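You operate a simulated robot arm through the tools that you are given. There is no shell and no other tool. Be economical: measure what you need, move in short steps, check, and stop when the job is done.

Carry out the task below with a simulated two-armed robot. There is one attempt and no reset: what you move stays moved.

TASK
Dry the sieve with the highest WET figure on drier seat 1 till its display shows under 200.
Fine: hands clear at each blast, no more blasts than that takes; sieve back on the step after. Set down upright: what you pick out.

Only the result counts: the job must be done as asked and must still hold three seconds after the hand-in. Knocking over, shifting, dropping, spilling or breaking anything else fails it.

THE ROBOT
Two 7-joint arms with two-finger parallel grippers on one trunk, on a base that drives. Base frame: it is fixed to the floor where the robot stands at the start and does not move with it; the origin is under the middle of the robot, x ahead of it, y to its left, z up. Units: mm, rad, N and s.
The left shoulder is at the start at [188, 171, 1073], the right one opposite. Places, roughly: drier seat 1 [600, -200, 800]. Payload 4.4 kg a hand.
The tool frame of a hand sits at the grasp point between the pads (the TCP): z along the fingers, y along the line on which they close. The tips reach 23 mm beyond it. Largest opening 94 mm; finger width 38, thickness 10; the body of the gripper, 54 by 96 mm, starts 39 mm behind the TCP.
Orientation is told as [roll, pitch, yaw] about the base's x, y, z axes, in that order, counted from this pose: with the fingers straight down and closing along the base's y, the tool's x points along the base's -x, its y along +y and its z along -z.

THE INTERFACE
- The arms move only by the tool arm_command. It takes "left_targets", "right_targets" or both (then of equal length, played together; a hand with none holds still); each is a list of rows, each a list of 7 numbers: the shift along the base's x, y, z in mm, then the turn, a rotation vector about the base's x, y, z in rad, then the closure, from 0 (fully open) to 1 (shut). In form: [[tx, ty, tz, rx, ry, rz, grip], ...]. A call has 1 to 10 rows; each row is the pose to reach, as a shift and turn from the pose commanded when the call began. Each row takes 0.2 s and may step no farther than 50 mm and 0.15 rad from the row before; otherwise, or with a gripper value out of range, the whole call is refused. A pose out of reach is approached as far as the arm can. The call stops where the force on the tool passes 40 N (or 10 N more than at its start, if that is more) or the arm is blocked; 0.2 s more then pass. The fingers move at their own pace (about 72 mm/s each) and stop on an object; they squeeze with about 32 N. The grip force told is the motor's: it shows also when the fingers shut on nothing. Time passes only in rows, and 0.2 s behind the last, so rows that repeat a pose let the fingers close. It gives the time, the measured TCP pose, the force on the tool (base axes), the opening and the grip force at its end, in the units of the frame above (readings bear some noise), with the torque about the TCP (base axes, N m) and any sound that the robot's microphone picked up.
- Cameras (640 x 400 px; columns grow to the right, rows downward): "scene" is now at [308.9, -59.9, 1224.7]; the picture's right is [-0.66, -0.75, 0.00], its down [-0.31, 0.27, -0.91] and it looks along [0.69, -0.60, -0.41] (base axes); focal length 214 px, centre (320, 200). "left" rides on the left gripper at [86, -16, -75] in its tool frame; the picture's right is [0.18, 0.98, 0.00], its down [-0.58, 0.11, -0.81] and it looks along [-0.79, 0.15, 0.59] (tool axes); focal length 243 px, centre (320, 200). "right" rides on the right gripper at [86, 16, -75] in its tool frame; the picture's right is [-0.18, 0.98, 0.00], its down [-0.58, -0.11, -0.81] and it looks along [-0.79, -0.15, 0.59] (tool axes); focal length 243 px, centre (320, 200). There is no depth. A picture from a camera that has moved, and an enlarged one, comes with that camera's place and axes in the base frame and with its lens.
- grab_frame(camera): a new picture of that camera. It takes no simulated time.
- slide_trunk(by): slides the trunk up (or, below 0, down) by that many mm; the arms and the scene camera ride with it, the base frame stays. It gives what a move gives, with no picture.
- steer(legs): drives the robot by 1 to 6 legs, each [ahead, left, turn to the left] in mm, mm and rad, along the robot's own axes; the way and the turn of a leg run together, so that a leg with both is an arc; at most 1500 mm and 3.142 rad a leg. The arms and the cameras ride along, it lands a little off, and it stops where it bumps. It gives what a move gives.
- head_to(pan, tilt): turns the head with the scene camera to pan (to the left, within 1.396 rad either way) and tilt (down, from -0.506 to 1.204), counted from straight ahead of the robot. It gives what a move gives.
- zoom(camera, box): a new picture of the part [left, top, right, bottom] of that camera's present view, enlarged. It takes no simulated time.
- close_job(): hands the job in; it is judged then, once.

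Go step by step. Nothing tells you exact positions but the pictures and the camera data: compare them with the known pose of the tool, close in by small moves and look again before you grip or let go. The budget is 120 turns and 92 pictures, counting those below and the enlarged ones. Unless the task says otherwise, let go and move clear before handing in, and close with one line.

The tools are called by a JSON object that holds its "fn" and its "kwargs". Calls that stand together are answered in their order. arm_command: Moves the arms, as the interface text tells. Its arguments: {"type":"object","properties":{"left_targets":{"type":"array","items":{"type":"array","items":{"type":"number"}}},"right_targets":{"type":"array","items":{"type":"array","items":{"type":"number"}}}},"required":[]} The other tools are called the same way: slide_trunk (by) slides the trunk up or down; steer (legs) drives the base; head_to (pan, tilt) turns the head that bears the scene camera; grab_frame (camera) takes a picture; zoom (camera, box) takes an enlarged picture of a part of a camera's view; close_job () hands the job in.

At the start:

```text
time: 0.0
left_eef_pos: [525.3, -44.9, 1201.6]
left_tool_rot: [-0.001, -0.002, -0.001]
left_wrist_force: [-0.6, 0.6, 0.1]
left_moment: [0.01, -0.02, 0.0]
left_grip_width: 93.8
left_gripper_force: 0.1
right_eef_pos: [356.1, -476.1, 1149.0]
right_tool_rot: [0.001, 0.0, 0.001]
right_wrist_force: [0.1, -0.1, -0.4]
right_moment: [0.0, -0.02, -0.01]
right_grip_width: 93.9
right_gripper_force: 0.1
trunk travel left (down, up): [-93.0, 295.0]
robot x, y, heading: [1.6, -0.0, -0.001]
head pan, tilt: [-0.719, 0.417]
```

scene: 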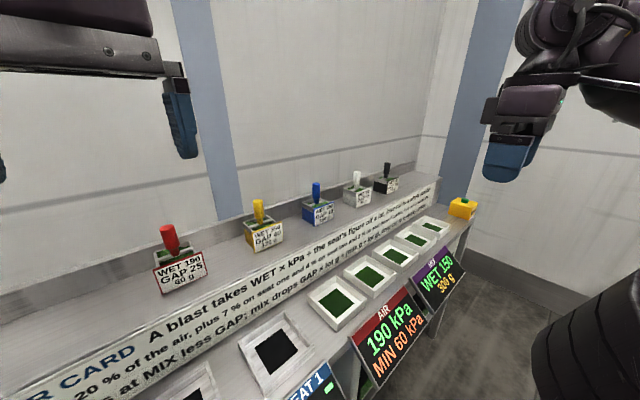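
right: 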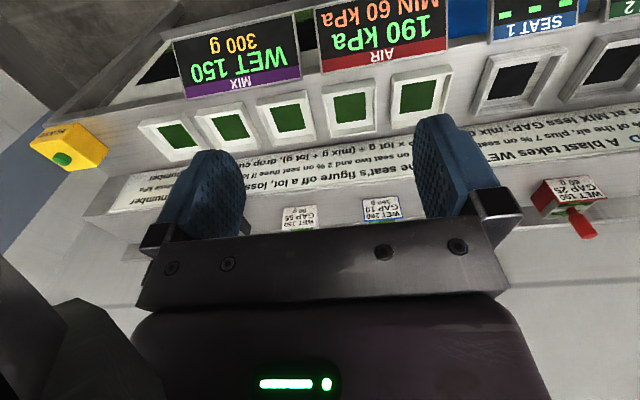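
left: 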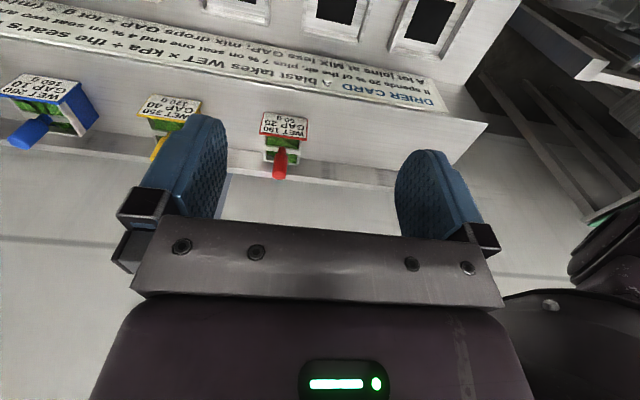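

The scene shows five sieves on a back step, a drier with seats, displays and a yellow button. I zoom to read the labels and the card.

{"fn": "zoom", "kwargs": {"camera": "scene", "box": [220, 150, 480, 290]}}

{"fn": "zoom", "kwargs": {"camera": "left", "box": [0, 0, 460, 180]}}

{"fn": "head_to", "kwargs": {"pan": -0.3, "tilt": 0.8}}

```text
2.46 times, centred on (350, 220) of scene
camera zoom: at [308.9, -59.9, 1224.7], right [-0.66, -0.75, 0.0], down [-0.31, 0.27, -0.91], along [0.69, -0.6, -0.41], focal length 528 px, centre (246, 151)
```

zoom: 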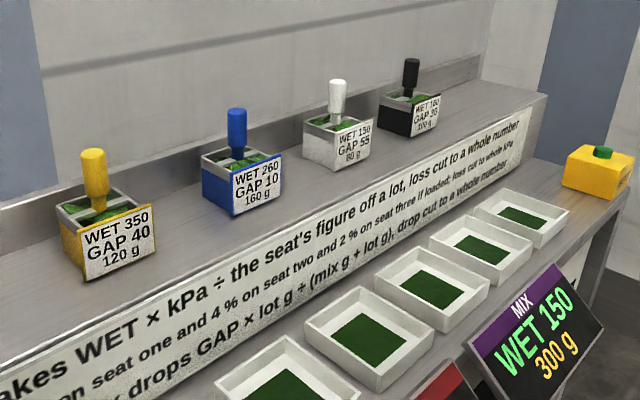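

```text
1.39 times, centred on (230, 90) of left
camera zoom: at [439.4, -61.8, 1275.4], right [-0.18, 0.98, 0.0], down [0.58, 0.11, 0.81], along [0.79, 0.15, -0.59], focal length 338 px, centre (445, 353)
```

zoom: 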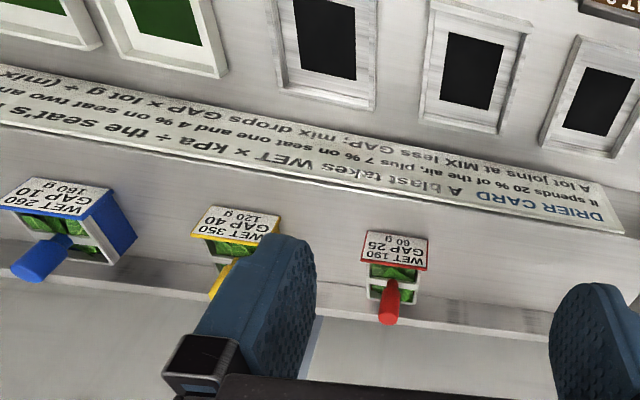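

```text
time: 0.9
left_eef_pos: [525.4, -44.7, 1200.9]
left_tool_rot: [0.001, -0.003, 0.001]
left_wrist_force: [0.8, -0.7, 0.5]
left_moment: [0.01, -0.01, 0.0]
left_grip_width: 93.9
left_gripper_force: 0.0
right_eef_pos: [356.6, -475.7, 1149.6]
right_tool_rot: [0.002, 0.001, 0.0]
right_wrist_force: [-0.1, -0.6, 0.2]
right_moment: [-0.01, -0.02, 0.02]
right_grip_width: 94.0
right_gripper_force: 0.0
trunk travel left (down, up): [-93.0, 295.0]
robot x, y, heading: [-0.1, -1.3, -0.003]
head pan, tilt: [-0.3, 0.799]
```

{"fn": "grab_frame", "kwargs": {"camera": "scene"}}

{"fn": "zoom", "kwargs": {"camera": "right", "box": [100, 0, 640, 240]}}

```text
86 pictures are left
camera scene: at [316.4, -23.0, 1191.3], right [-0.3, -0.95, 0.0], down [-0.68, 0.21, -0.7], along [0.67, -0.21, -0.72], focal length 214 px, centre (320, 200)
```

scene: 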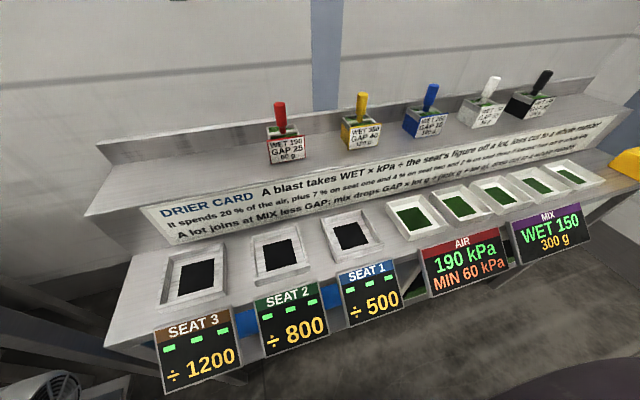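

```text
1.19 times, centred on (370, 120) of right
camera zoom: at [270.2, -458.8, 1222.6], right [0.18, 0.98, 0.0], down [0.58, -0.11, 0.81], along [0.79, -0.15, -0.59], focal length 288 px, centre (261, 295)
```

zoom: 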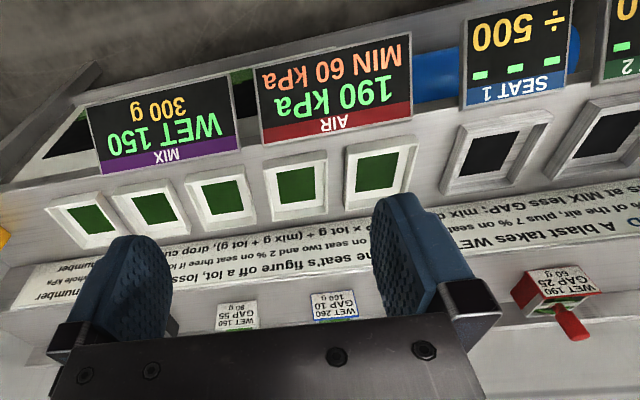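

Seats, displays and card are in view; I read the card and the yellow block precisely.

{"fn": "zoom", "kwargs": {"camera": "scene", "box": [140, 170, 380, 250]}}

{"fn": "zoom", "kwargs": {"camera": "scene", "box": [370, 100, 640, 210]}}

{"fn": "zoom", "kwargs": {"camera": "scene", "box": [240, 60, 440, 180]}}

{"fn": "zoom", "kwargs": {"camera": "right", "box": [0, 0, 200, 200]}}

```text
2.67 times, centred on (260, 210) of scene
camera zoom: at [316.4, -23.0, 1191.3], right [-0.3, -0.95, 0.0], down [-0.68, 0.21, -0.7], along [0.67, -0.21, -0.72], focal length 572 px, centre (480, 173)
```

zoom: 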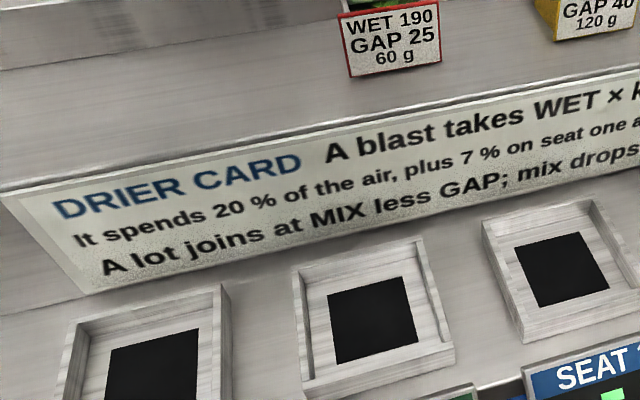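

```text
2.37 times, centred on (505, 155) of scene
camera zoom: at [316.4, -23.0, 1191.3], right [-0.3, -0.95, 0.0], down [-0.68, 0.21, -0.7], along [0.67, -0.21, -0.72], focal length 508 px, centre (-118, 307)
```

zoom: 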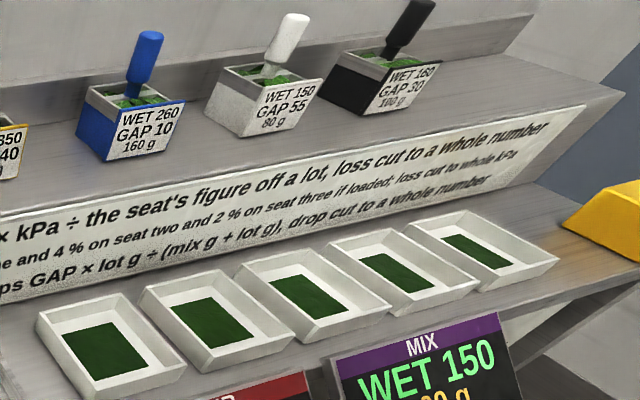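

```text
3.20 times, centred on (340, 120) of scene
camera zoom: at [316.4, -23.0, 1191.3], right [-0.3, -0.95, 0.0], down [-0.68, 0.21, -0.7], along [0.67, -0.21, -0.72], focal length 686 px, centre (256, 456)
```

zoom: 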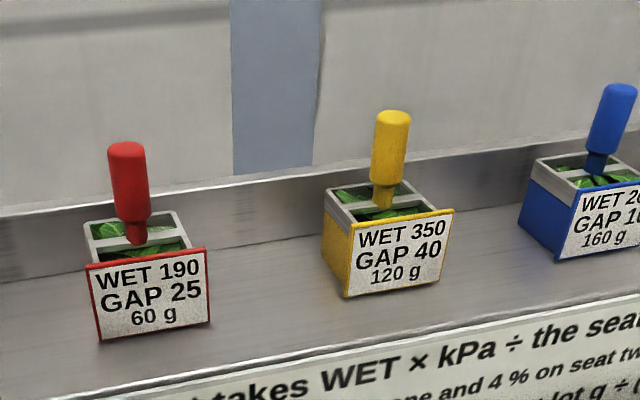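

```text
2.00 times, centred on (100, 100) of right
camera zoom: at [270.2, -458.8, 1222.6], right [0.18, 0.98, 0.0], down [0.58, -0.11, 0.81], along [0.79, -0.15, -0.59], focal length 485 px, centre (760, 400)
```

zoom: 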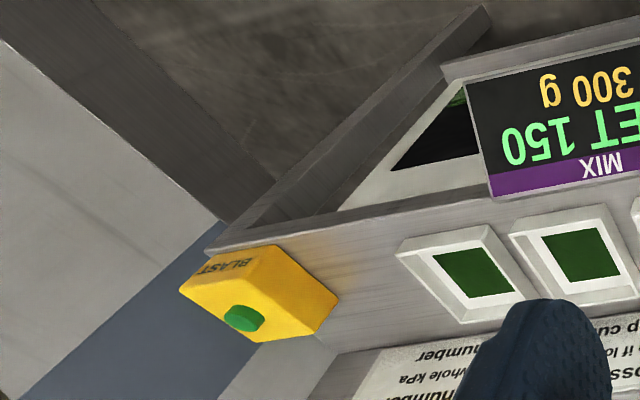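

Yellow (WET 350, 120 g) is the wettest; 350→217→157 predicted, so two blasts. I bring the right hand up in front of it for a closer look, and move the left hand aside.

{"fn": "arm_command", "kwargs": {"right_targets": [[40, 28, -7, 0, 0, 0, 0], [80, 56, -14, 0, 0, 0, 0], [120, 84, -21, 0, 0, 0, 0], [160, 112, -28, 0, 0, 0, 0], [200, 140, -35, 0, 0, 0, 0], [240, 168, -42, 0, 0, 0, 0], [270, 192, -49, 0, 0, 0, 0]], "left_targets": [[0, 40, 0, 0, 0, 0, 0], [0, 80, 0, 0, 0, 0, 0], [0, 120, 0, 0, 0, 0, 0], [0, 160, 0, 0, 0, 0, 0], [0, 200, 0, 0, 0, 0, 0], [0, 240, 0, 0, 0, 0, 0], [0, 260, 0, 0, 0, 0, 0]]}}

{"fn": "grab_frame", "kwargs": {"camera": "right"}}

{"fn": "grab_frame", "kwargs": {"camera": "scene"}}

```text
time: 2.5
left_eef_pos: [525.3, 216.5, 1201.3]
left_tool_rot: [0.001, 0.0, -0.004]
left_wrist_force: [-0.9, 0.6, 0.3]
left_moment: [0.0, -0.02, 0.01]
left_grip_width: 94.2
left_gripper_force: 0.0
right_eef_pos: [625.4, -283.0, 1100.5]
right_tool_rot: [-0.002, 0.0, -0.002]
right_wrist_force: [0.5, 0.3, -0.7]
right_moment: [-0.01, 0.0, 0.01]
right_grip_width: 94.0
right_gripper_force: 0.1
trunk travel left (down, up): [-93.0, 295.0]
robot x, y, heading: [-0.3, -1.8, -0.001]
head pan, tilt: [-0.3, 0.799]
```

```text
80 pictures are left
camera right: at [539.4, -266.1, 1173.8], right [0.19, 0.98, 0.0], down [0.58, -0.11, 0.81], along [0.79, -0.15, -0.59], focal length 243 px, centre (320, 200)
```

right: 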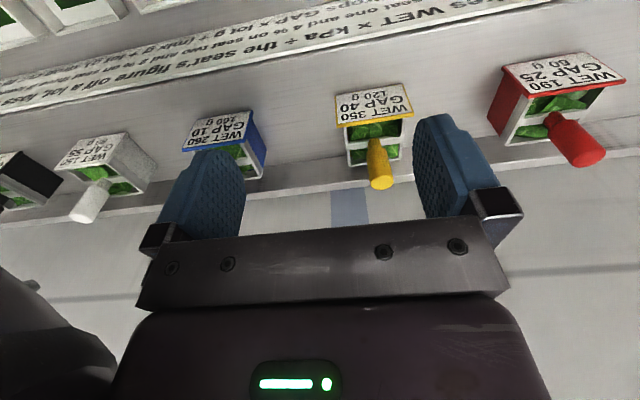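

```text
79 pictures are left
camera scene: at [316.5, -22.4, 1191.3], right [-0.3, -0.96, 0.0], down [-0.68, 0.21, -0.7], along [0.67, -0.21, -0.72], focal length 214 px, centre (320, 200)
```

scene: 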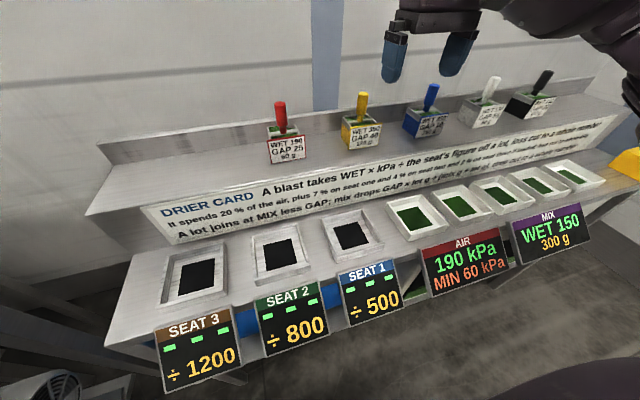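

I triangulate the yellow handle's tip at about (731, -242, 1022), square to the rack. I go above it and check.

{"fn": "arm_command", "kwargs": {"right_targets": [[35, 14, -7, 0, 0, 0, 0], [70, 28, -14, 0, 0, 0, 0], [106, 41, -35, 0, 0, 0, 0], [106, 41, -35, 0, 0, 0, 0]]}}

{"fn": "grab_frame", "kwargs": {"camera": "right"}}

{"fn": "zoom", "kwargs": {"camera": "scene", "box": [260, 20, 460, 160]}}

```text
time: 3.5
left_eef_pos: [523.8, 213.6, 1203.2]
left_tool_rot: [0.001, -0.004, 0.0]
left_wrist_force: [-0.6, -0.2, -0.1]
left_moment: [0.01, -0.02, -0.02]
left_grip_width: 93.7
left_gripper_force: 0.1
right_eef_pos: [730.7, -244.8, 1065.5]
right_tool_rot: [0.002, -0.003, 0.0]
right_wrist_force: [0.2, 0.1, 0.0]
right_moment: [-0.02, -0.01, -0.01]
right_grip_width: 94.1
right_gripper_force: 0.1
trunk travel left (down, up): [-93.0, 295.0]
robot x, y, heading: [0.4, 1.5, 0.004]
head pan, tilt: [-0.3, 0.799]
```

```text
78 pictures are left
camera right: at [644.7, -227.4, 1140.1], right [0.18, 0.98, 0.0], down [0.58, -0.11, 0.81], along [0.79, -0.15, -0.59], focal length 243 px, centre (320, 200)
```

right: 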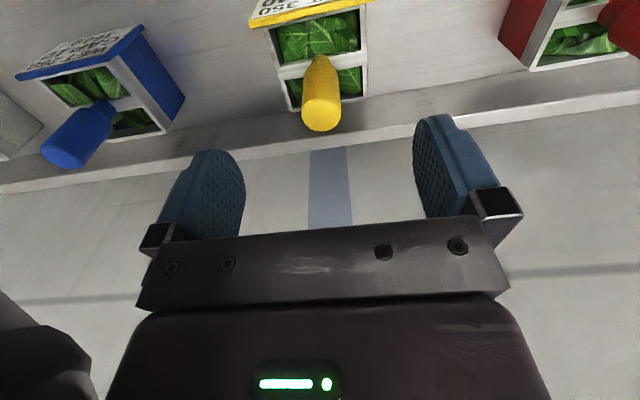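

```text
2.86 times, centred on (360, 90) of scene
camera zoom: at [315.4, -23.2, 1191.8], right [-0.3, -0.96, 0.0], down [-0.68, 0.21, -0.7], along [0.67, -0.21, -0.72], focal length 613 px, centre (206, 514)
```

zoom: 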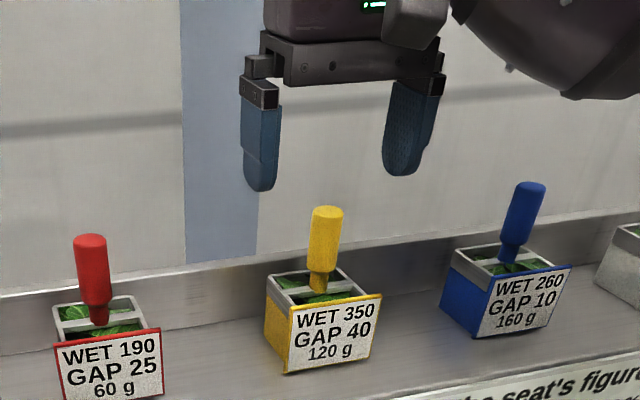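

The handle is centred between the fingers; I descend to z≈1000 with a small x correction.

{"fn": "arm_command", "kwargs": {"right_targets": [[-4, 3, -22, 0, 0, 0, 0], [-4, 3, -44, 0, 0, 0, 0], [-4, 3, -65, 0, 0, 0, 0], [-4, 3, -65, 0, 0, 0, 0.3]]}}

{"fn": "grab_frame", "kwargs": {"camera": "right"}}

{"fn": "zoom", "kwargs": {"camera": "scene", "box": [260, 20, 460, 160]}}

```text
time: 4.5
left_eef_pos: [523.2, 215.0, 1202.7]
left_tool_rot: [0.0, -0.002, 0.0]
left_wrist_force: [-0.2, -0.4, 0.3]
left_moment: [-0.01, 0.01, 0.04]
left_grip_width: 93.8
left_gripper_force: 0.0
right_eef_pos: [726.2, -239.5, 1001.4]
right_tool_rot: [-0.001, 0.001, -0.001]
right_wrist_force: [0.3, 0.3, -0.7]
right_moment: [-0.01, 0.03, 0.0]
right_grip_width: 65.7
right_gripper_force: 0.1
trunk travel left (down, up): [-93.0, 295.0]
robot x, y, heading: [-0.9, -0.9, 0.001]
head pan, tilt: [-0.3, 0.799]
```

```text
76 pictures are left
camera right: at [641.5, -222.6, 1074.4], right [0.18, 0.98, 0.0], down [0.58, -0.11, 0.81], along [0.79, -0.15, -0.59], focal length 243 px, centre (320, 200)
```

right: 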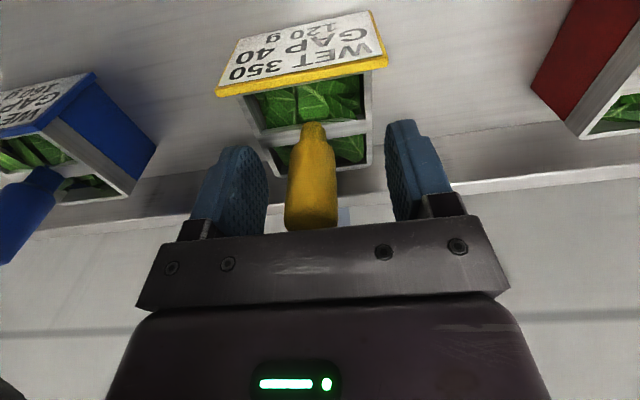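

```text
2.86 times, centred on (360, 90) of scene
camera zoom: at [316.1, -22.9, 1191.5], right [-0.3, -0.96, 0.0], down [-0.68, 0.21, -0.7], along [0.67, -0.21, -0.72], focal length 613 px, centre (206, 514)
```

zoom: 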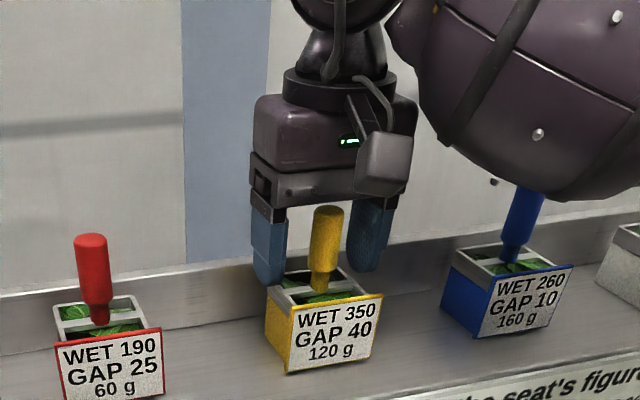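

The handle sits about 5 mm to the -y side of the finger middle; I correct and close.

{"fn": "arm_command", "kwargs": {"right_targets": [[0, -5, 0, 0, 0, 0, 0.3], [0, -5, 0, 0, 0, 0, 0.6], [0, -5, 0, 0, 0, 0, 0.6]]}}

{"fn": "grab_frame", "kwargs": {"camera": "right"}}

```text
time: 5.3
left_eef_pos: [525.0, 215.8, 1201.5]
left_tool_rot: [-0.001, -0.001, 0.0]
left_wrist_force: [0.6, 0.5, 0.2]
left_moment: [0.02, 0.04, -0.04]
left_grip_width: 93.9
left_gripper_force: 0.0
right_eef_pos: [727.5, -244.0, 1000.7]
right_tool_rot: [0.0, -0.001, 0.002]
right_wrist_force: [0.2, 0.0, -0.4]
right_moment: [0.0, 0.0, -0.04]
right_grip_width: 37.9
right_gripper_force: 0.1
trunk travel left (down, up): [-93.0, 295.0]
robot x, y, heading: [2.7, 3.2, -0.001]
head pan, tilt: [-0.3, 0.799]
```

```text
74 pictures are left
camera right: at [641.9, -227.9, 1074.1], right [0.18, 0.98, 0.0], down [0.58, -0.11, 0.81], along [0.79, -0.15, -0.59], focal length 243 px, centre (320, 200)
```

right: 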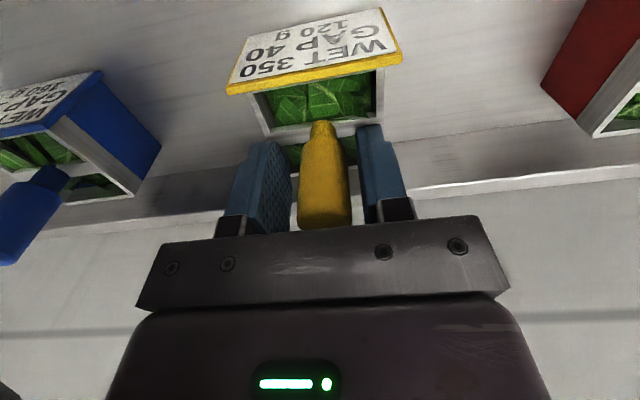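

Well centred; close fully and lift a little.

{"fn": "arm_command", "kwargs": {"right_targets": [[0, -0.5, 0, 0, 0, 0, 1], [0, -0.5, 0, 0, 0, 0, 1], [0, -0.5, 0, 0, 0, 0, 1], [0, -0.5, 10, 0, 0, 0, 1], [0, -0.5, 40, 0, 0, 0, 1], [0, -0.5, 60, 0, 0, 0, 1]]}}

{"fn": "grab_frame", "kwargs": {"camera": "right"}}

{"fn": "grab_frame", "kwargs": {"camera": "scene"}}

```text
time: 6.7
left_eef_pos: [523.8, 215.2, 1201.0]
left_tool_rot: [0.0, -0.003, 0.0]
left_wrist_force: [-0.7, -0.6, 0.0]
left_moment: [0.01, -0.03, 0.01]
left_grip_width: 93.9
left_gripper_force: 0.0
right_eef_pos: [727.7, -244.7, 1061.3]
right_tool_rot: [-0.002, 0.0, -0.001]
right_wrist_force: [1.5, 0.4, -2.1]
right_moment: [-0.02, -0.03, -0.02]
right_grip_width: 21.4
right_gripper_force: 31.8
trunk travel left (down, up): [-93.0, 295.0]
robot x, y, heading: [3.2, 1.9, 0.0]
head pan, tilt: [-0.3, 0.799]
```

```text
73 pictures are left
camera right: at [642.4, -227.9, 1134.1], right [0.18, 0.98, 0.0], down [0.58, -0.11, 0.81], along [0.79, -0.15, -0.59], focal length 243 px, centre (320, 200)
```

right: 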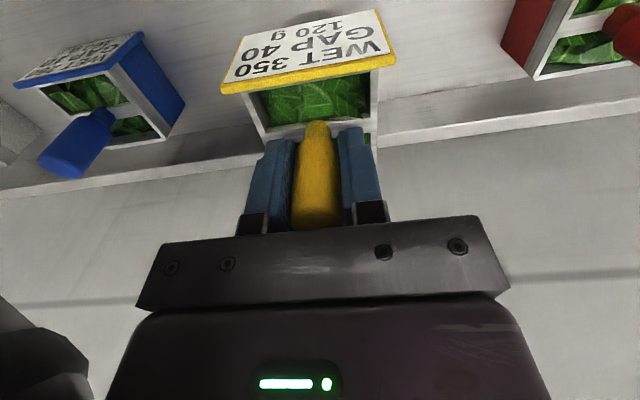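

```text
72 pictures are left
camera scene: at [316.4, -22.9, 1191.3], right [-0.3, -0.96, 0.0], down [-0.68, 0.21, -0.7], along [0.67, -0.21, -0.72], focal length 214 px, centre (320, 200)
```

scene: 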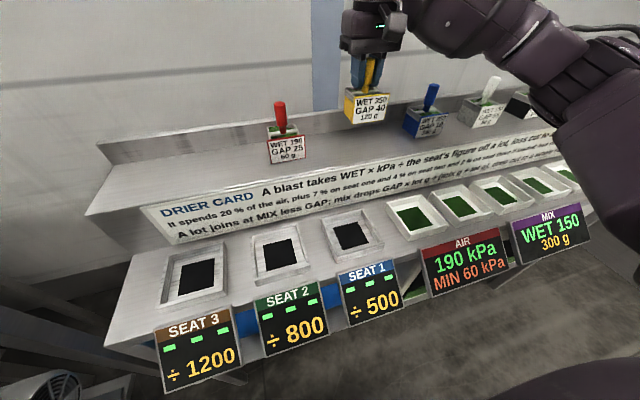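

The sieve is held. Triangulating seat 1 from several views gives about (552, -168, 800). I carry it over the seat, high, and look.

{"fn": "arm_command", "kwargs": {"right_targets": [[-40, 10, 0, 0, 0, 0, 1], [-80, 30, 0, 0, 0, 0, 1], [-120, 50, 0, 0, 0, 0, 1], [-155, 70, -15, 0, 0, 0, 1], [-175, 76, -45, 0, 0, 0, 1], [-175, 76, -75, 0, 0, 0, 1], [-175, 76, -75, 0, 0, 0, 1]]}}

{"fn": "grab_frame", "kwargs": {"camera": "right"}}

{"fn": "grab_frame", "kwargs": {"camera": "scene"}}

{"fn": "grab_frame", "kwargs": {"camera": "left"}}

```text
time: 8.3
left_eef_pos: [522.7, 215.7, 1202.0]
left_tool_rot: [0.0, -0.001, 0.001]
left_wrist_force: [-0.5, 0.0, -0.8]
left_moment: [-0.02, -0.01, -0.02]
left_grip_width: 94.1
left_gripper_force: 0.2
right_eef_pos: [552.4, -168.3, 985.8]
right_tool_rot: [-0.001, 0.0, 0.0]
right_wrist_force: [0.8, 0.2, -2.1]
right_moment: [0.02, -0.02, -0.02]
right_grip_width: 21.6
right_gripper_force: 31.9
trunk travel left (down, up): [-93.0, 295.0]
robot x, y, heading: [1.9, -1.1, -0.007]
head pan, tilt: [-0.3, 0.799]
```

```text
71 pictures are left
camera right: at [465.6, -152.0, 1058.5], right [0.18, 0.98, 0.0], down [0.58, -0.11, 0.81], along [0.79, -0.15, -0.59], focal length 243 px, centre (320, 200)
```

right: 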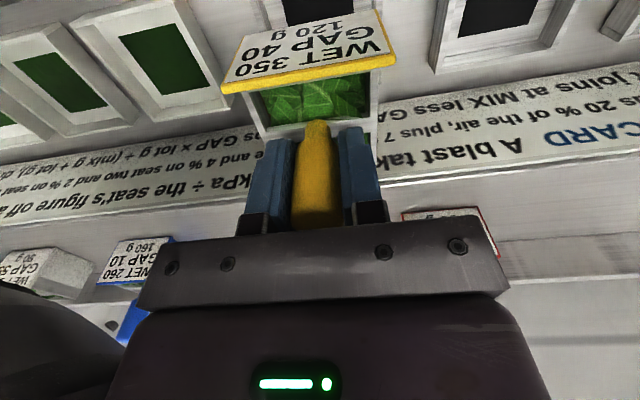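

```text
70 pictures are left
camera scene: at [316.1, -22.9, 1191.5], right [-0.3, -0.96, 0.0], down [-0.68, 0.21, -0.7], along [0.67, -0.21, -0.72], focal length 214 px, centre (320, 200)
```

scene: 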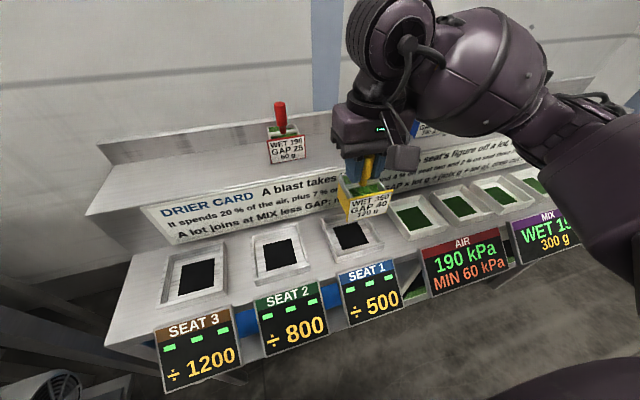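

```text
69 pictures are left
camera left: at [438.4, 197.9, 1276.0], right [-0.18, 0.98, 0.0], down [0.58, 0.11, 0.81], along [0.79, 0.15, -0.59], focal length 243 px, centre (320, 200)
```

left: 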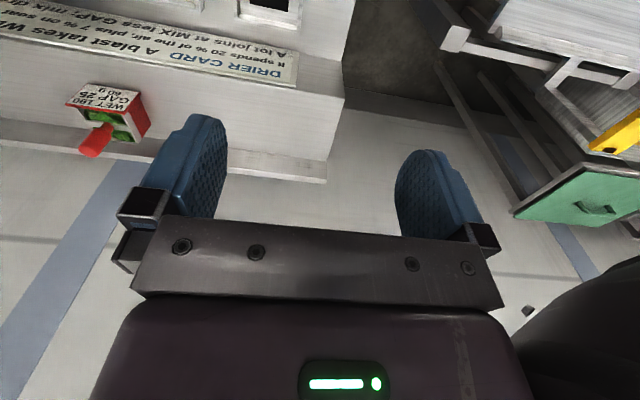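

Seat 1's dark square comes out centred at about (555, -167) with 62 mm sides. I lower to just above the rim and check alignment.

{"fn": "arm_command", "kwargs": {"right_targets": [[2, 1, -20, 0, 0, 0, 1], [2, 1, -40, 0, 0, 0, 1], [2, 1, -60, 0, 0, 0, 1], [2, 1, -60, 0, 0, 0, 1]]}}

{"fn": "zoom", "kwargs": {"camera": "scene", "box": [280, 140, 440, 300]}}

{"fn": "grab_frame", "kwargs": {"camera": "right"}}

```text
time: 9.3
left_eef_pos: [523.7, 216.2, 1201.3]
left_tool_rot: [0.001, -0.002, -0.001]
left_wrist_force: [-0.6, -0.3, 0.0]
left_moment: [0.01, 0.01, -0.02]
left_grip_width: 93.9
left_gripper_force: 0.0
right_eef_pos: [555.7, -166.9, 925.2]
right_tool_rot: [-0.001, 0.0, -0.001]
right_wrist_force: [-0.3, -0.4, -2.1]
right_moment: [0.02, -0.03, -0.03]
right_grip_width: 21.5
right_gripper_force: 32.1
trunk travel left (down, up): [-93.0, 295.0]
robot x, y, heading: [0.1, 3.3, -0.004]
head pan, tilt: [-0.3, 0.799]
```

```text
2.50 times, centred on (360, 220) of scene
camera zoom: at [316.3, -22.9, 1191.4], right [-0.3, -0.96, 0.0], down [-0.68, 0.21, -0.7], along [0.67, -0.21, -0.72], focal length 536 px, centre (220, 150)
```

zoom: 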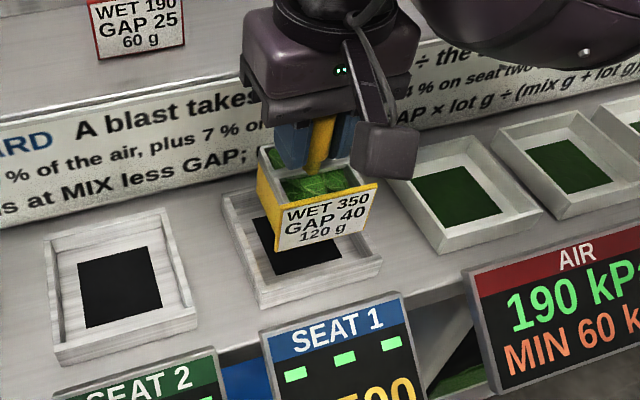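

```text
67 pictures are left
camera right: at [469.4, -150.9, 998.0], right [0.18, 0.98, 0.0], down [0.58, -0.11, 0.81], along [0.79, -0.15, -0.59], focal length 243 px, centre (320, 200)
```

right: 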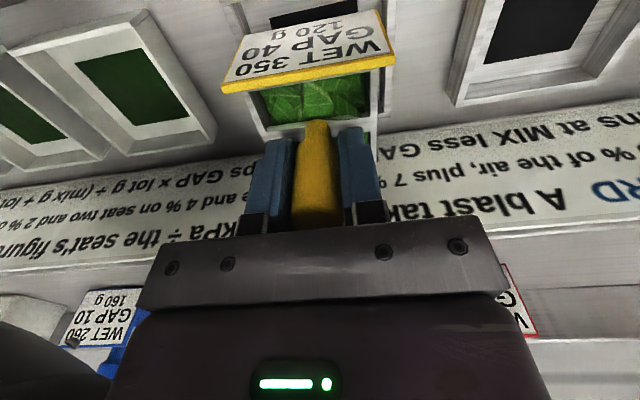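

Alignment looks good to a couple of mm. I lower most of the way and check.

{"fn": "arm_command", "kwargs": {"right_targets": [[2, 0.5, -8, 0, 0, 0, 1], [2, 0.5, -16, 0, 0, 0, 1], [2, 0.5, -24, 0, 0, 0, 1], [2, 0.5, -30, 0, 0, 0, 1]]}}

{"fn": "zoom", "kwargs": {"camera": "scene", "box": [300, 170, 420, 280]}}

```text
time: 10.3
left_eef_pos: [524.3, 214.7, 1201.0]
left_tool_rot: [-0.001, -0.002, 0.0]
left_wrist_force: [-0.3, 0.0, 0.2]
left_moment: [0.01, -0.03, 0.0]
left_grip_width: 94.0
left_gripper_force: 0.0
right_eef_pos: [556.9, -166.6, 894.7]
right_tool_rot: [0.0, 0.001, 0.001]
right_wrist_force: [0.1, -0.6, -2.2]
right_moment: [0.01, 0.02, 0.02]
right_grip_width: 21.6
right_gripper_force: 31.2
trunk travel left (down, up): [-93.0, 295.0]
robot x, y, heading: [-1.9, 2.8, -0.003]
head pan, tilt: [-0.3, 0.799]
```

```text
3.64 times, centred on (360, 225) of scene
camera zoom: at [316.6, -23.0, 1191.2], right [-0.3, -0.96, 0.0], down [-0.69, 0.21, -0.7], along [0.67, -0.21, -0.72], focal length 780 px, centre (174, 109)
```

zoom: 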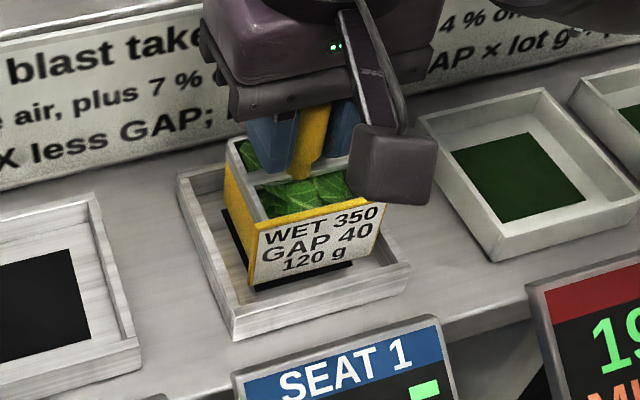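

The sieve is inside the tray, over the dark square. I lower in small steps until contact shows.

{"fn": "arm_command", "kwargs": {"right_targets": [[0, 0, -2, 0, 0, 0, 1], [0, 0, -4, 0, 0, 0, 1], [0, 0, -6, 0, 0, 0, 1]]}}

{"fn": "zoom", "kwargs": {"camera": "scene", "box": [300, 170, 420, 280]}}

```text
time: 11.1
left_eef_pos: [524.2, 214.5, 1201.4]
left_tool_rot: [0.001, -0.001, -0.001]
left_wrist_force: [0.4, -0.8, 0.2]
left_moment: [0.04, -0.02, -0.02]
left_grip_width: 94.1
left_gripper_force: 0.0
right_eef_pos: [557.0, -166.9, 888.2]
right_tool_rot: [0.0, 0.001, 0.0]
right_wrist_force: [-0.6, 0.2, -2.2]
right_moment: [-0.01, -0.04, 0.01]
right_grip_width: 21.2
right_gripper_force: 32.3
trunk travel left (down, up): [-93.0, 295.0]
robot x, y, heading: [0.3, -1.7, 0.004]
head pan, tilt: [-0.3, 0.799]
```

```text
3.64 times, centred on (360, 225) of scene
camera zoom: at [316.6, -23.0, 1191.2], right [-0.3, -0.96, 0.0], down [-0.68, 0.21, -0.7], along [0.67, -0.21, -0.72], focal length 780 px, centre (174, 109)
```

zoom: 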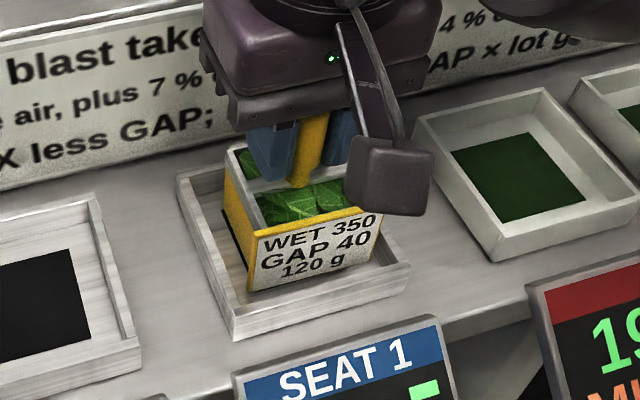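

No contact yet; keep lowering.

{"fn": "arm_command", "kwargs": {"right_targets": [[0, 0, -2, 0, 0, 0, 1], [0, 0, -4, 0, 0, 0, 1]]}}

```text
time: 11.7
left_eef_pos: [524.0, 215.1, 1201.5]
left_tool_rot: [-0.001, -0.003, 0.0]
left_wrist_force: [-0.2, -0.8, 0.7]
left_moment: [0.0, 0.0, -0.01]
left_grip_width: 94.0
left_gripper_force: 0.1
right_eef_pos: [556.6, -167.6, 884.5]
right_tool_rot: [0.0, -0.001, 0.001]
right_wrist_force: [0.5, 0.8, -2.4]
right_moment: [-0.01, 0.01, 0.01]
right_grip_width: 21.1
right_gripper_force: 32.3
trunk travel left (down, up): [-93.0, 295.0]
robot x, y, heading: [0.9, 2.1, 0.0]
head pan, tilt: [-0.3, 0.799]
```

{"fn": "arm_command", "kwargs": {"right_targets": [[0, 0, -2, 0, 0, 0, 1], [0, 0, -4, 0, 0, 0, 1]]}}

{"fn": "zoom", "kwargs": {"camera": "scene", "box": [300, 170, 420, 280]}}

```text
time: 12.3
left_eef_pos: [522.9, 214.8, 1203.3]
left_tool_rot: [-0.002, -0.003, 0.0]
left_wrist_force: [-0.2, 0.3, 0.6]
left_moment: [-0.01, 0.02, 0.0]
left_grip_width: 94.1
left_gripper_force: 0.1
right_eef_pos: [557.6, -167.7, 883.0]
right_tool_rot: [0.002, -0.003, -0.001]
right_wrist_force: [-0.8, -0.3, 10.8]
right_moment: [-0.28, 0.56, 0.0]
right_grip_width: 21.4
right_gripper_force: 31.6
trunk travel left (down, up): [-93.0, 295.0]
robot x, y, heading: [0.2, 1.9, -0.005]
head pan, tilt: [-0.3, 0.799]
```

```text
3.64 times, centred on (360, 225) of scene
camera zoom: at [315.4, -22.9, 1192.0], right [-0.3, -0.96, 0.0], down [-0.68, 0.21, -0.7], along [0.67, -0.21, -0.72], focal length 780 px, centre (174, 109)
```

zoom: 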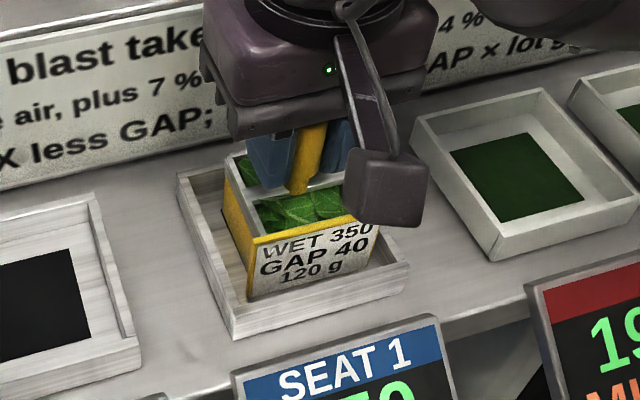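

Contact and the seat display has come on with a figure. The moment suggests it's touching at the front first; I check from closer up.

{"fn": "zoom", "kwargs": {"camera": "scene", "box": [325, 205, 385, 255]}}

{"fn": "grab_frame", "kwargs": {"camera": "right"}}

{"fn": "grab_frame", "kwargs": {"camera": "scene"}}

```text
8.00 times, centred on (355, 230) of scene
camera zoom: at [315.4, -22.9, 1192.0], right [-0.3, -0.96, 0.0], down [-0.68, 0.21, -0.7], along [0.67, -0.21, -0.72], focal length 1716 px, centre (40, -40)
```

zoom: 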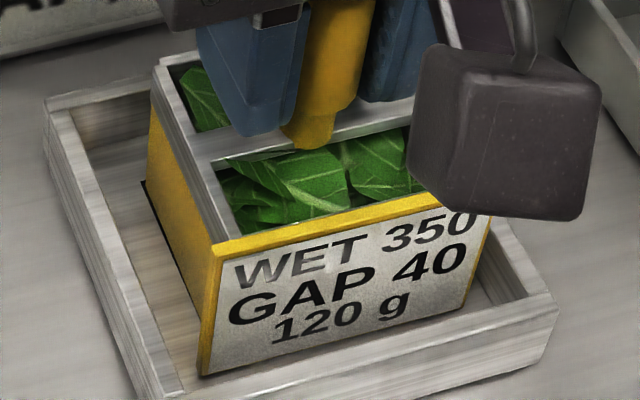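

```text
62 pictures are left
camera right: at [470.7, -150.8, 956.1], right [0.18, 0.98, 0.0], down [0.58, -0.11, 0.81], along [0.79, -0.15, -0.59], focal length 243 px, centre (320, 200)
```

right: 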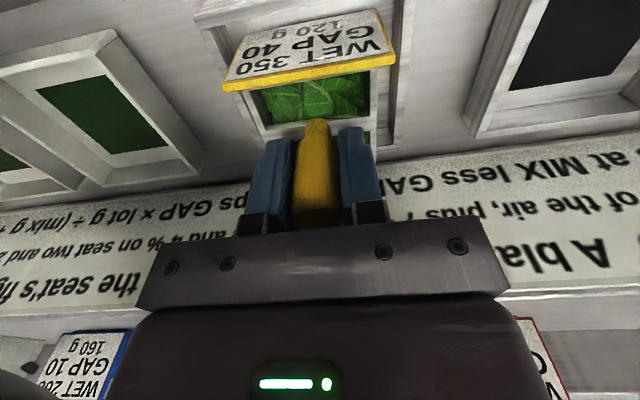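

```text
61 pictures are left
camera scene: at [315.4, -22.9, 1192.0], right [-0.3, -0.96, 0.0], down [-0.68, 0.21, -0.7], along [0.67, -0.21, -0.72], focal length 214 px, centre (320, 200)
```

scene: 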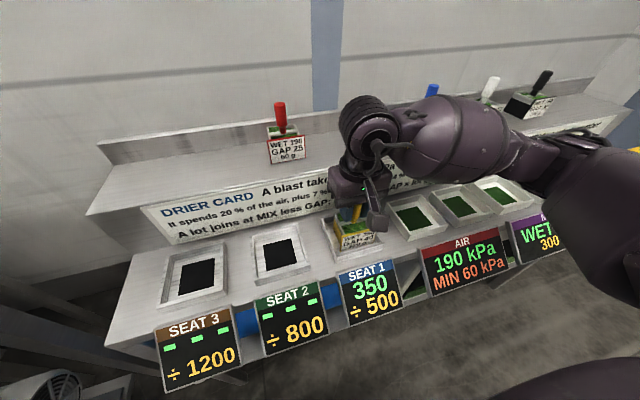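

The sieve sits inside the tray and seat 1 reads 350. I ease the pressure, open, and rise.

{"fn": "arm_command", "kwargs": {"right_targets": [[0, 0, 2, 0, 0, 0, 1], [0, 0, 2, 0, 0, 0, 0.6], [0, 0, 2, 0, 0, 0, 0.3], [0, 0, 2, 0, 0, 0, 0.3]]}}

{"fn": "grab_frame", "kwargs": {"camera": "right"}}

```text
time: 13.3
left_eef_pos: [524.7, 215.4, 1202.0]
left_tool_rot: [-0.001, -0.002, 0.0]
left_wrist_force: [0.1, -0.2, -0.4]
left_moment: [0.01, -0.01, -0.01]
left_grip_width: 94.0
left_gripper_force: 0.0
right_eef_pos: [556.9, -168.4, 883.3]
right_tool_rot: [0.0, 0.0, -0.001]
right_wrist_force: [-0.7, -0.5, 0.5]
right_moment: [0.03, 0.02, -0.03]
right_grip_width: 65.6
right_gripper_force: 0.0
trunk travel left (down, up): [-93.0, 295.0]
robot x, y, heading: [3.5, -1.2, 0.005]
head pan, tilt: [-0.3, 0.799]
```

```text
60 pictures are left
camera right: at [471.2, -151.0, 956.5], right [0.18, 0.98, 0.0], down [0.58, -0.11, 0.81], along [0.79, -0.15, -0.59], focal length 243 px, centre (320, 200)
```

right: 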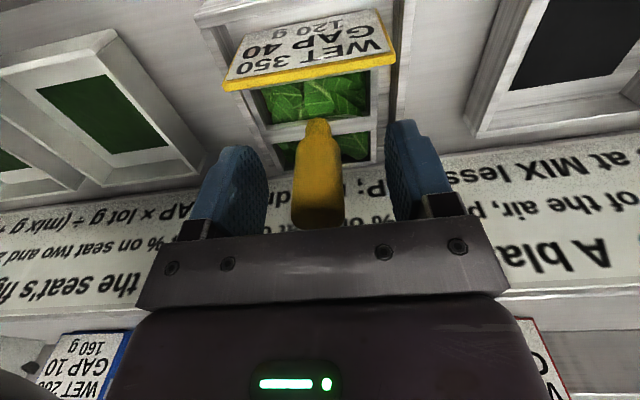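

Released upright. I rise straight, then pull back toward the right side near the button.

{"fn": "arm_command", "kwargs": {"right_targets": [[0, 0, 20, 0, 0, 0, 0.3], [0, 0, 60, 0, 0, 0, 0.3], [0, 0, 105, 0, 0, 0, 0.3], [0, 0, 150, 0, 0, 0, 0.3], [-15, -30, 180, 0, 0, 0, 0.6], [-30, -70, 200, 0, 0, 0, 1], [-45, -115, 210, 0, 0, 0, 1], [-60, -160, 220, 0, 0, 0, 1], [-75, -205, 230, 0, 0, 0, 1], [-90, -250, 230, 0, 0, 0, 1]]}}

{"fn": "head_to", "kwargs": {"pan": -0.8, "tilt": 0.6}}

{"fn": "grab_frame", "kwargs": {"camera": "scene"}}

{"fn": "grab_frame", "kwargs": {"camera": "right"}}

```text
time: 15.7
left_eef_pos: [523.7, 215.3, 1202.7]
left_tool_rot: [-0.001, -0.003, 0.0]
left_wrist_force: [-0.7, 0.0, -0.1]
left_moment: [-0.04, -0.02, 0.02]
left_grip_width: 93.9
left_gripper_force: 0.0
right_eef_pos: [464.9, -394.1, 1188.6]
right_tool_rot: [0.045, -0.32, 0.092]
right_wrist_force: [-0.2, 0.2, 0.3]
right_moment: [-0.04, 0.03, 0.03]
right_grip_width: 0.1
right_gripper_force: 32.2
trunk travel left (down, up): [-93.0, 295.0]
robot x, y, heading: [0.6, -4.0, 0.007]
head pan, tilt: [-0.3, 0.799]
stopped in row 10 (right hand): the arm was blocked; the commanded pose is now the measured one
```

```text
time: 16.6
left_eef_pos: [525.0, 215.7, 1200.5]
left_tool_rot: [0.0, 0.0, 0.0]
left_wrist_force: [0.1, 0.6, 0.6]
left_moment: [-0.05, -0.01, -0.01]
left_grip_width: 93.9
left_gripper_force: 0.1
right_eef_pos: [464.8, -394.2, 1188.5]
right_tool_rot: [0.045, -0.32, 0.093]
right_wrist_force: [0.3, 0.5, 1.0]
right_moment: [-0.07, -0.01, 0.0]
right_grip_width: 0.0
right_gripper_force: 32.0
trunk travel left (down, up): [-93.0, 295.0]
robot x, y, heading: [2.2, -3.0, -0.001]
head pan, tilt: [-0.799, 0.6]
```

```text
59 pictures are left
camera scene: at [301.1, -62.5, 1208.1], right [-0.72, -0.7, 0.0], down [-0.39, 0.41, -0.82], along [0.58, -0.59, -0.57], focal length 214 px, centre (320, 200)
```

scene: 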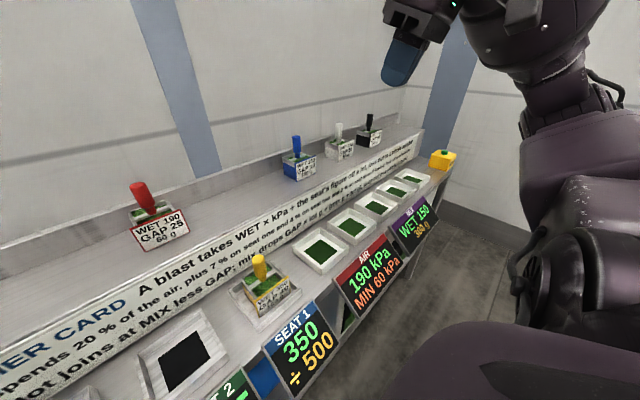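

```text
58 pictures are left
camera right: at [359.8, -390.4, 1230.5], right [0.07, 0.99, 0.1], down [0.31, -0.12, 0.94], along [0.95, -0.03, -0.32], focal length 243 px, centre (320, 200)
```

right: 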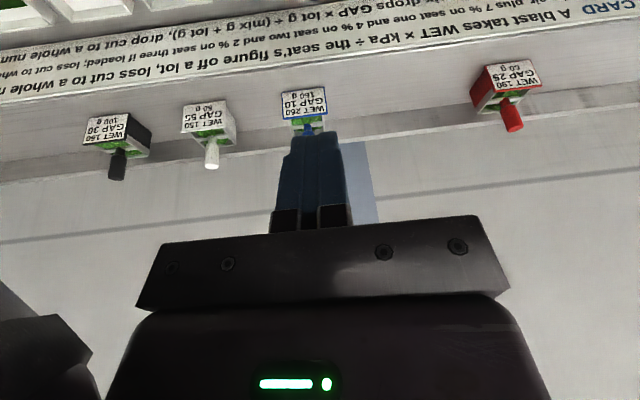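

Seat 1 reads 350 with the sieve standing well. Button top is at about (504, -1003, 886), out of reach from here, so I'll drive ~300 mm right; first look to the right for obstacles, and tuck the left hand outward.

{"fn": "arm_command", "kwargs": {"left_targets": [[0, 40, 0, 0, 0, 0, 0], [0, 80, 0, 0, 0, 0, 0], [0, 120, 0, 0, 0, 0, 0], [0, 160, 0, 0, 0, 0, 0], [0, 200, 0, 0, 0, 0, 0]], "right_targets": [[0, 0, -10, 0, 0.06, 0, 1], [0, 0, -20, 0, 0.12, 0, 1], [0, 0, -30, 0, 0.18, 0, 1], [0, 0, -40, 0, 0.24, 0, 1], [0, 0, -50, -0.03, 0.3, -0.08, 1]]}}

{"fn": "head_to", "kwargs": {"pan": -1.35, "tilt": 0.6}}

{"fn": "grab_frame", "kwargs": {"camera": "scene"}}

```text
time: 17.8
left_eef_pos: [524.1, 417.0, 1200.4]
left_tool_rot: [0.001, -0.003, 0.0]
left_wrist_force: [0.0, 0.7, 0.1]
left_moment: [0.0, -0.03, -0.02]
left_grip_width: 93.9
left_gripper_force: 0.0
right_eef_pos: [464.7, -393.1, 1138.3]
right_tool_rot: [0.031, -0.019, 0.016]
right_wrist_force: [0.3, 0.6, -0.1]
right_moment: [-0.05, -0.02, -0.02]
right_grip_width: 0.0
right_gripper_force: 31.8
trunk travel left (down, up): [-93.0, 295.0]
robot x, y, heading: [-2.3, -3.1, 0.005]
head pan, tilt: [-0.799, 0.6]
```

```text
time: 18.8
left_eef_pos: [524.8, 415.3, 1201.2]
left_tool_rot: [0.0, -0.001, 0.002]
left_wrist_force: [0.0, 0.8, -0.1]
left_moment: [0.01, 0.01, 0.02]
left_grip_width: 94.0
left_gripper_force: 0.0
right_eef_pos: [466.1, -394.7, 1135.9]
right_tool_rot: [0.031, -0.018, 0.017]
right_wrist_force: [0.4, 0.2, 0.1]
right_moment: [0.01, -0.01, -0.02]
right_grip_width: 0.1
right_gripper_force: 31.9
trunk travel left (down, up): [-93.0, 295.0]
robot x, y, heading: [0.6, 1.2, -0.001]
head pan, tilt: [-1.349, 0.6]
```

```text
57 pictures are left
camera scene: at [258.9, -85.4, 1208.1], right [-0.98, -0.22, 0.0], down [-0.12, 0.55, -0.83], along [0.18, -0.8, -0.56], focal length 214 px, centre (320, 200)
```

scene: 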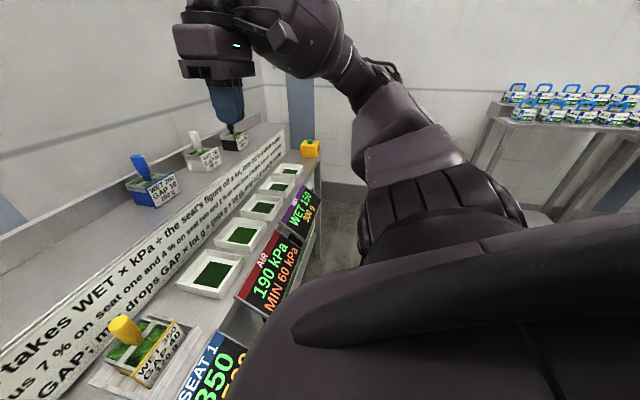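

The way to the right is clear for 300 mm. I drive right.

{"fn": "steer", "kwargs": {"legs": [[0, -300, 0]]}}

{"fn": "head_to", "kwargs": {"pan": -0.9, "tilt": 0.6}}

{"fn": "grab_frame", "kwargs": {"camera": "scene"}}

{"fn": "grab_frame", "kwargs": {"camera": "right"}}

```text
time: 22.0
left_eef_pos: [523.0, 115.3, 1201.2]
left_tool_rot: [-0.001, 0.001, 0.002]
left_wrist_force: [-0.4, -0.6, 0.3]
left_moment: [-0.01, 0.0, 0.0]
left_grip_width: 94.0
left_gripper_force: 0.1
right_eef_pos: [466.3, -692.5, 1138.3]
right_tool_rot: [0.031, -0.019, 0.019]
right_wrist_force: [-0.4, 0.6, 0.1]
right_moment: [-0.01, 0.0, -0.02]
right_grip_width: 0.0
right_gripper_force: 32.0
trunk travel left (down, up): [-93.0, 295.0]
robot x, y, heading: [-2.8, -299.1, 0.004]
head pan, tilt: [-1.349, 0.6]
```

```text
time: 22.9
left_eef_pos: [522.2, 115.7, 1201.0]
left_tool_rot: [-0.002, 0.0, 0.003]
left_wrist_force: [-0.2, 0.0, 0.2]
left_moment: [0.0, -0.02, 0.02]
left_grip_width: 93.7
left_gripper_force: 0.0
right_eef_pos: [467.7, -692.7, 1137.7]
right_tool_rot: [0.033, -0.019, 0.02]
right_wrist_force: [-0.6, 0.0, 0.5]
right_moment: [0.0, 0.01, -0.01]
right_grip_width: 0.1
right_gripper_force: 32.2
trunk travel left (down, up): [-93.0, 295.0]
robot x, y, heading: [-2.1, -304.4, 0.008]
head pan, tilt: [-0.901, 0.6]
```

```text
56 pictures are left
camera scene: at [294.9, -368.5, 1208.2], right [-0.78, -0.62, 0.0], down [-0.35, 0.44, -0.83], along [0.51, -0.65, -0.56], focal length 214 px, centre (320, 200)
```

scene: 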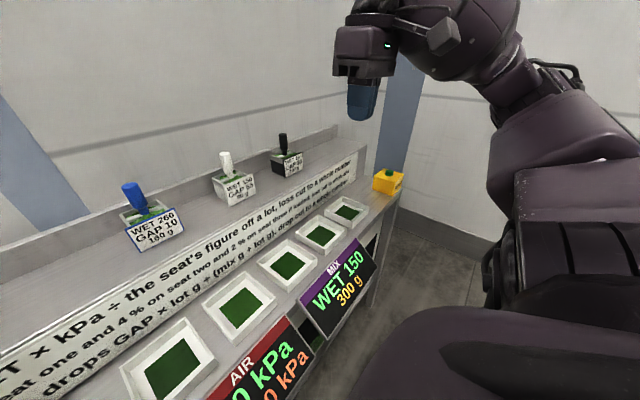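

```text
55 pictures are left
camera right: at [379.3, -680.2, 1209.8], right [0.17, 0.99, 0.03], down [0.57, -0.12, 0.81], along [0.81, -0.11, -0.58], focal length 243 px, centre (320, 200)
```

right: 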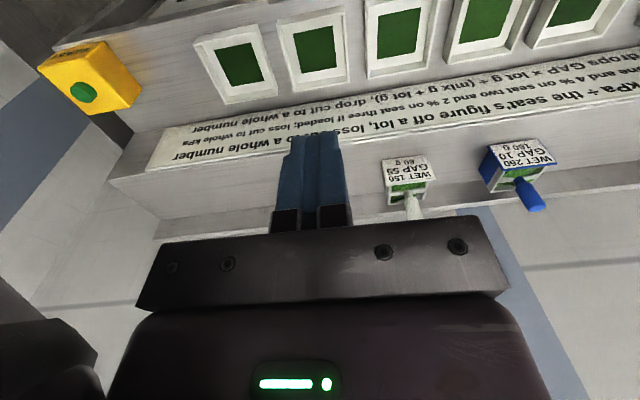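

Button top now triangulates to about (514, -1030, 876). I move the closed right hand above it.

{"fn": "arm_command", "kwargs": {"right_targets": [[5, -40, -15, -0.015, 0.01, -0.01, 1], [10, -80, -30, -0.03, 0.019, -0.02, 1], [15, -120, -45, -0.03, 0.019, -0.02, 1], [20, -160, -60, -0.03, 0.019, -0.02, 1], [25, -200, -75, -0.03, 0.019, -0.02, 1], [30, -240, -90, -0.03, 0.019, -0.02, 1], [36, -280, -110, -0.03, 0.019, -0.02, 1], [42, -315, -130, -0.03, 0.019, -0.02, 1], [46, -337, -160, -0.03, 0.019, -0.02, 1], [46, -337, -160, -0.03, 0.019, -0.02, 1]]}}

{"fn": "grab_frame", "kwargs": {"camera": "right"}}

{"fn": "zoom", "kwargs": {"camera": "scene", "box": [310, 80, 470, 220]}}

```text
time: 25.1
left_eef_pos: [523.6, 115.8, 1200.6]
left_tool_rot: [0.001, 0.001, 0.003]
left_wrist_force: [0.8, 0.6, -0.2]
left_moment: [0.01, 0.04, -0.03]
left_grip_width: 94.1
left_gripper_force: 0.0
right_eef_pos: [507.1, -907.8, 1001.1]
right_tool_rot: [0.004, 0.001, -0.001]
right_wrist_force: [0.1, 0.2, 0.5]
right_moment: [-0.01, 0.03, -0.02]
right_grip_width: 0.2
right_gripper_force: 32.3
right hand out of reach, approached as far as the arm can: row 6, 7, 8, 9, 10
trunk travel left (down, up): [-93.0, 295.0]
robot x, y, heading: [0.9, -306.5, -0.002]
head pan, tilt: [-0.901, 0.6]
```

```text
54 pictures are left
camera right: at [420.8, -892.1, 1074.2], right [0.19, 0.98, 0.0], down [0.58, -0.11, 0.81], along [0.79, -0.15, -0.59], focal length 243 px, centre (320, 200)
```

right: 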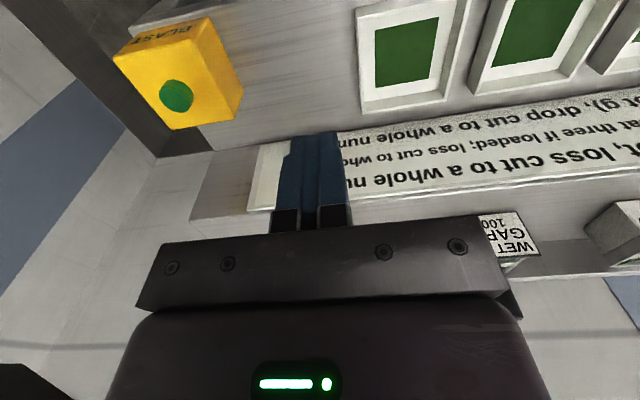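

```text
2.86 times, centred on (390, 150) of scene
camera zoom: at [295.3, -368.7, 1208.0], right [-0.78, -0.62, 0.0], down [-0.35, 0.44, -0.82], along [0.51, -0.65, -0.57], focal length 613 px, centre (120, 343)
```

zoom: 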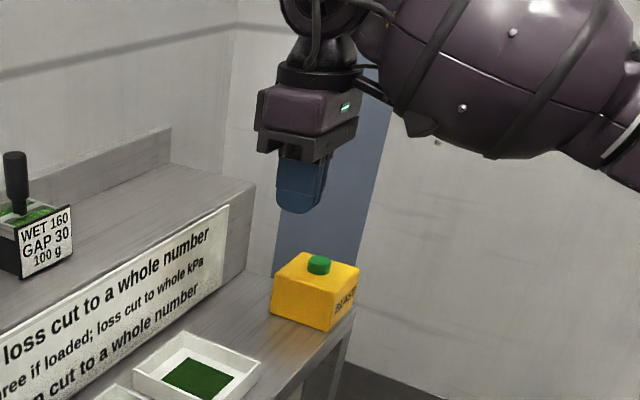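

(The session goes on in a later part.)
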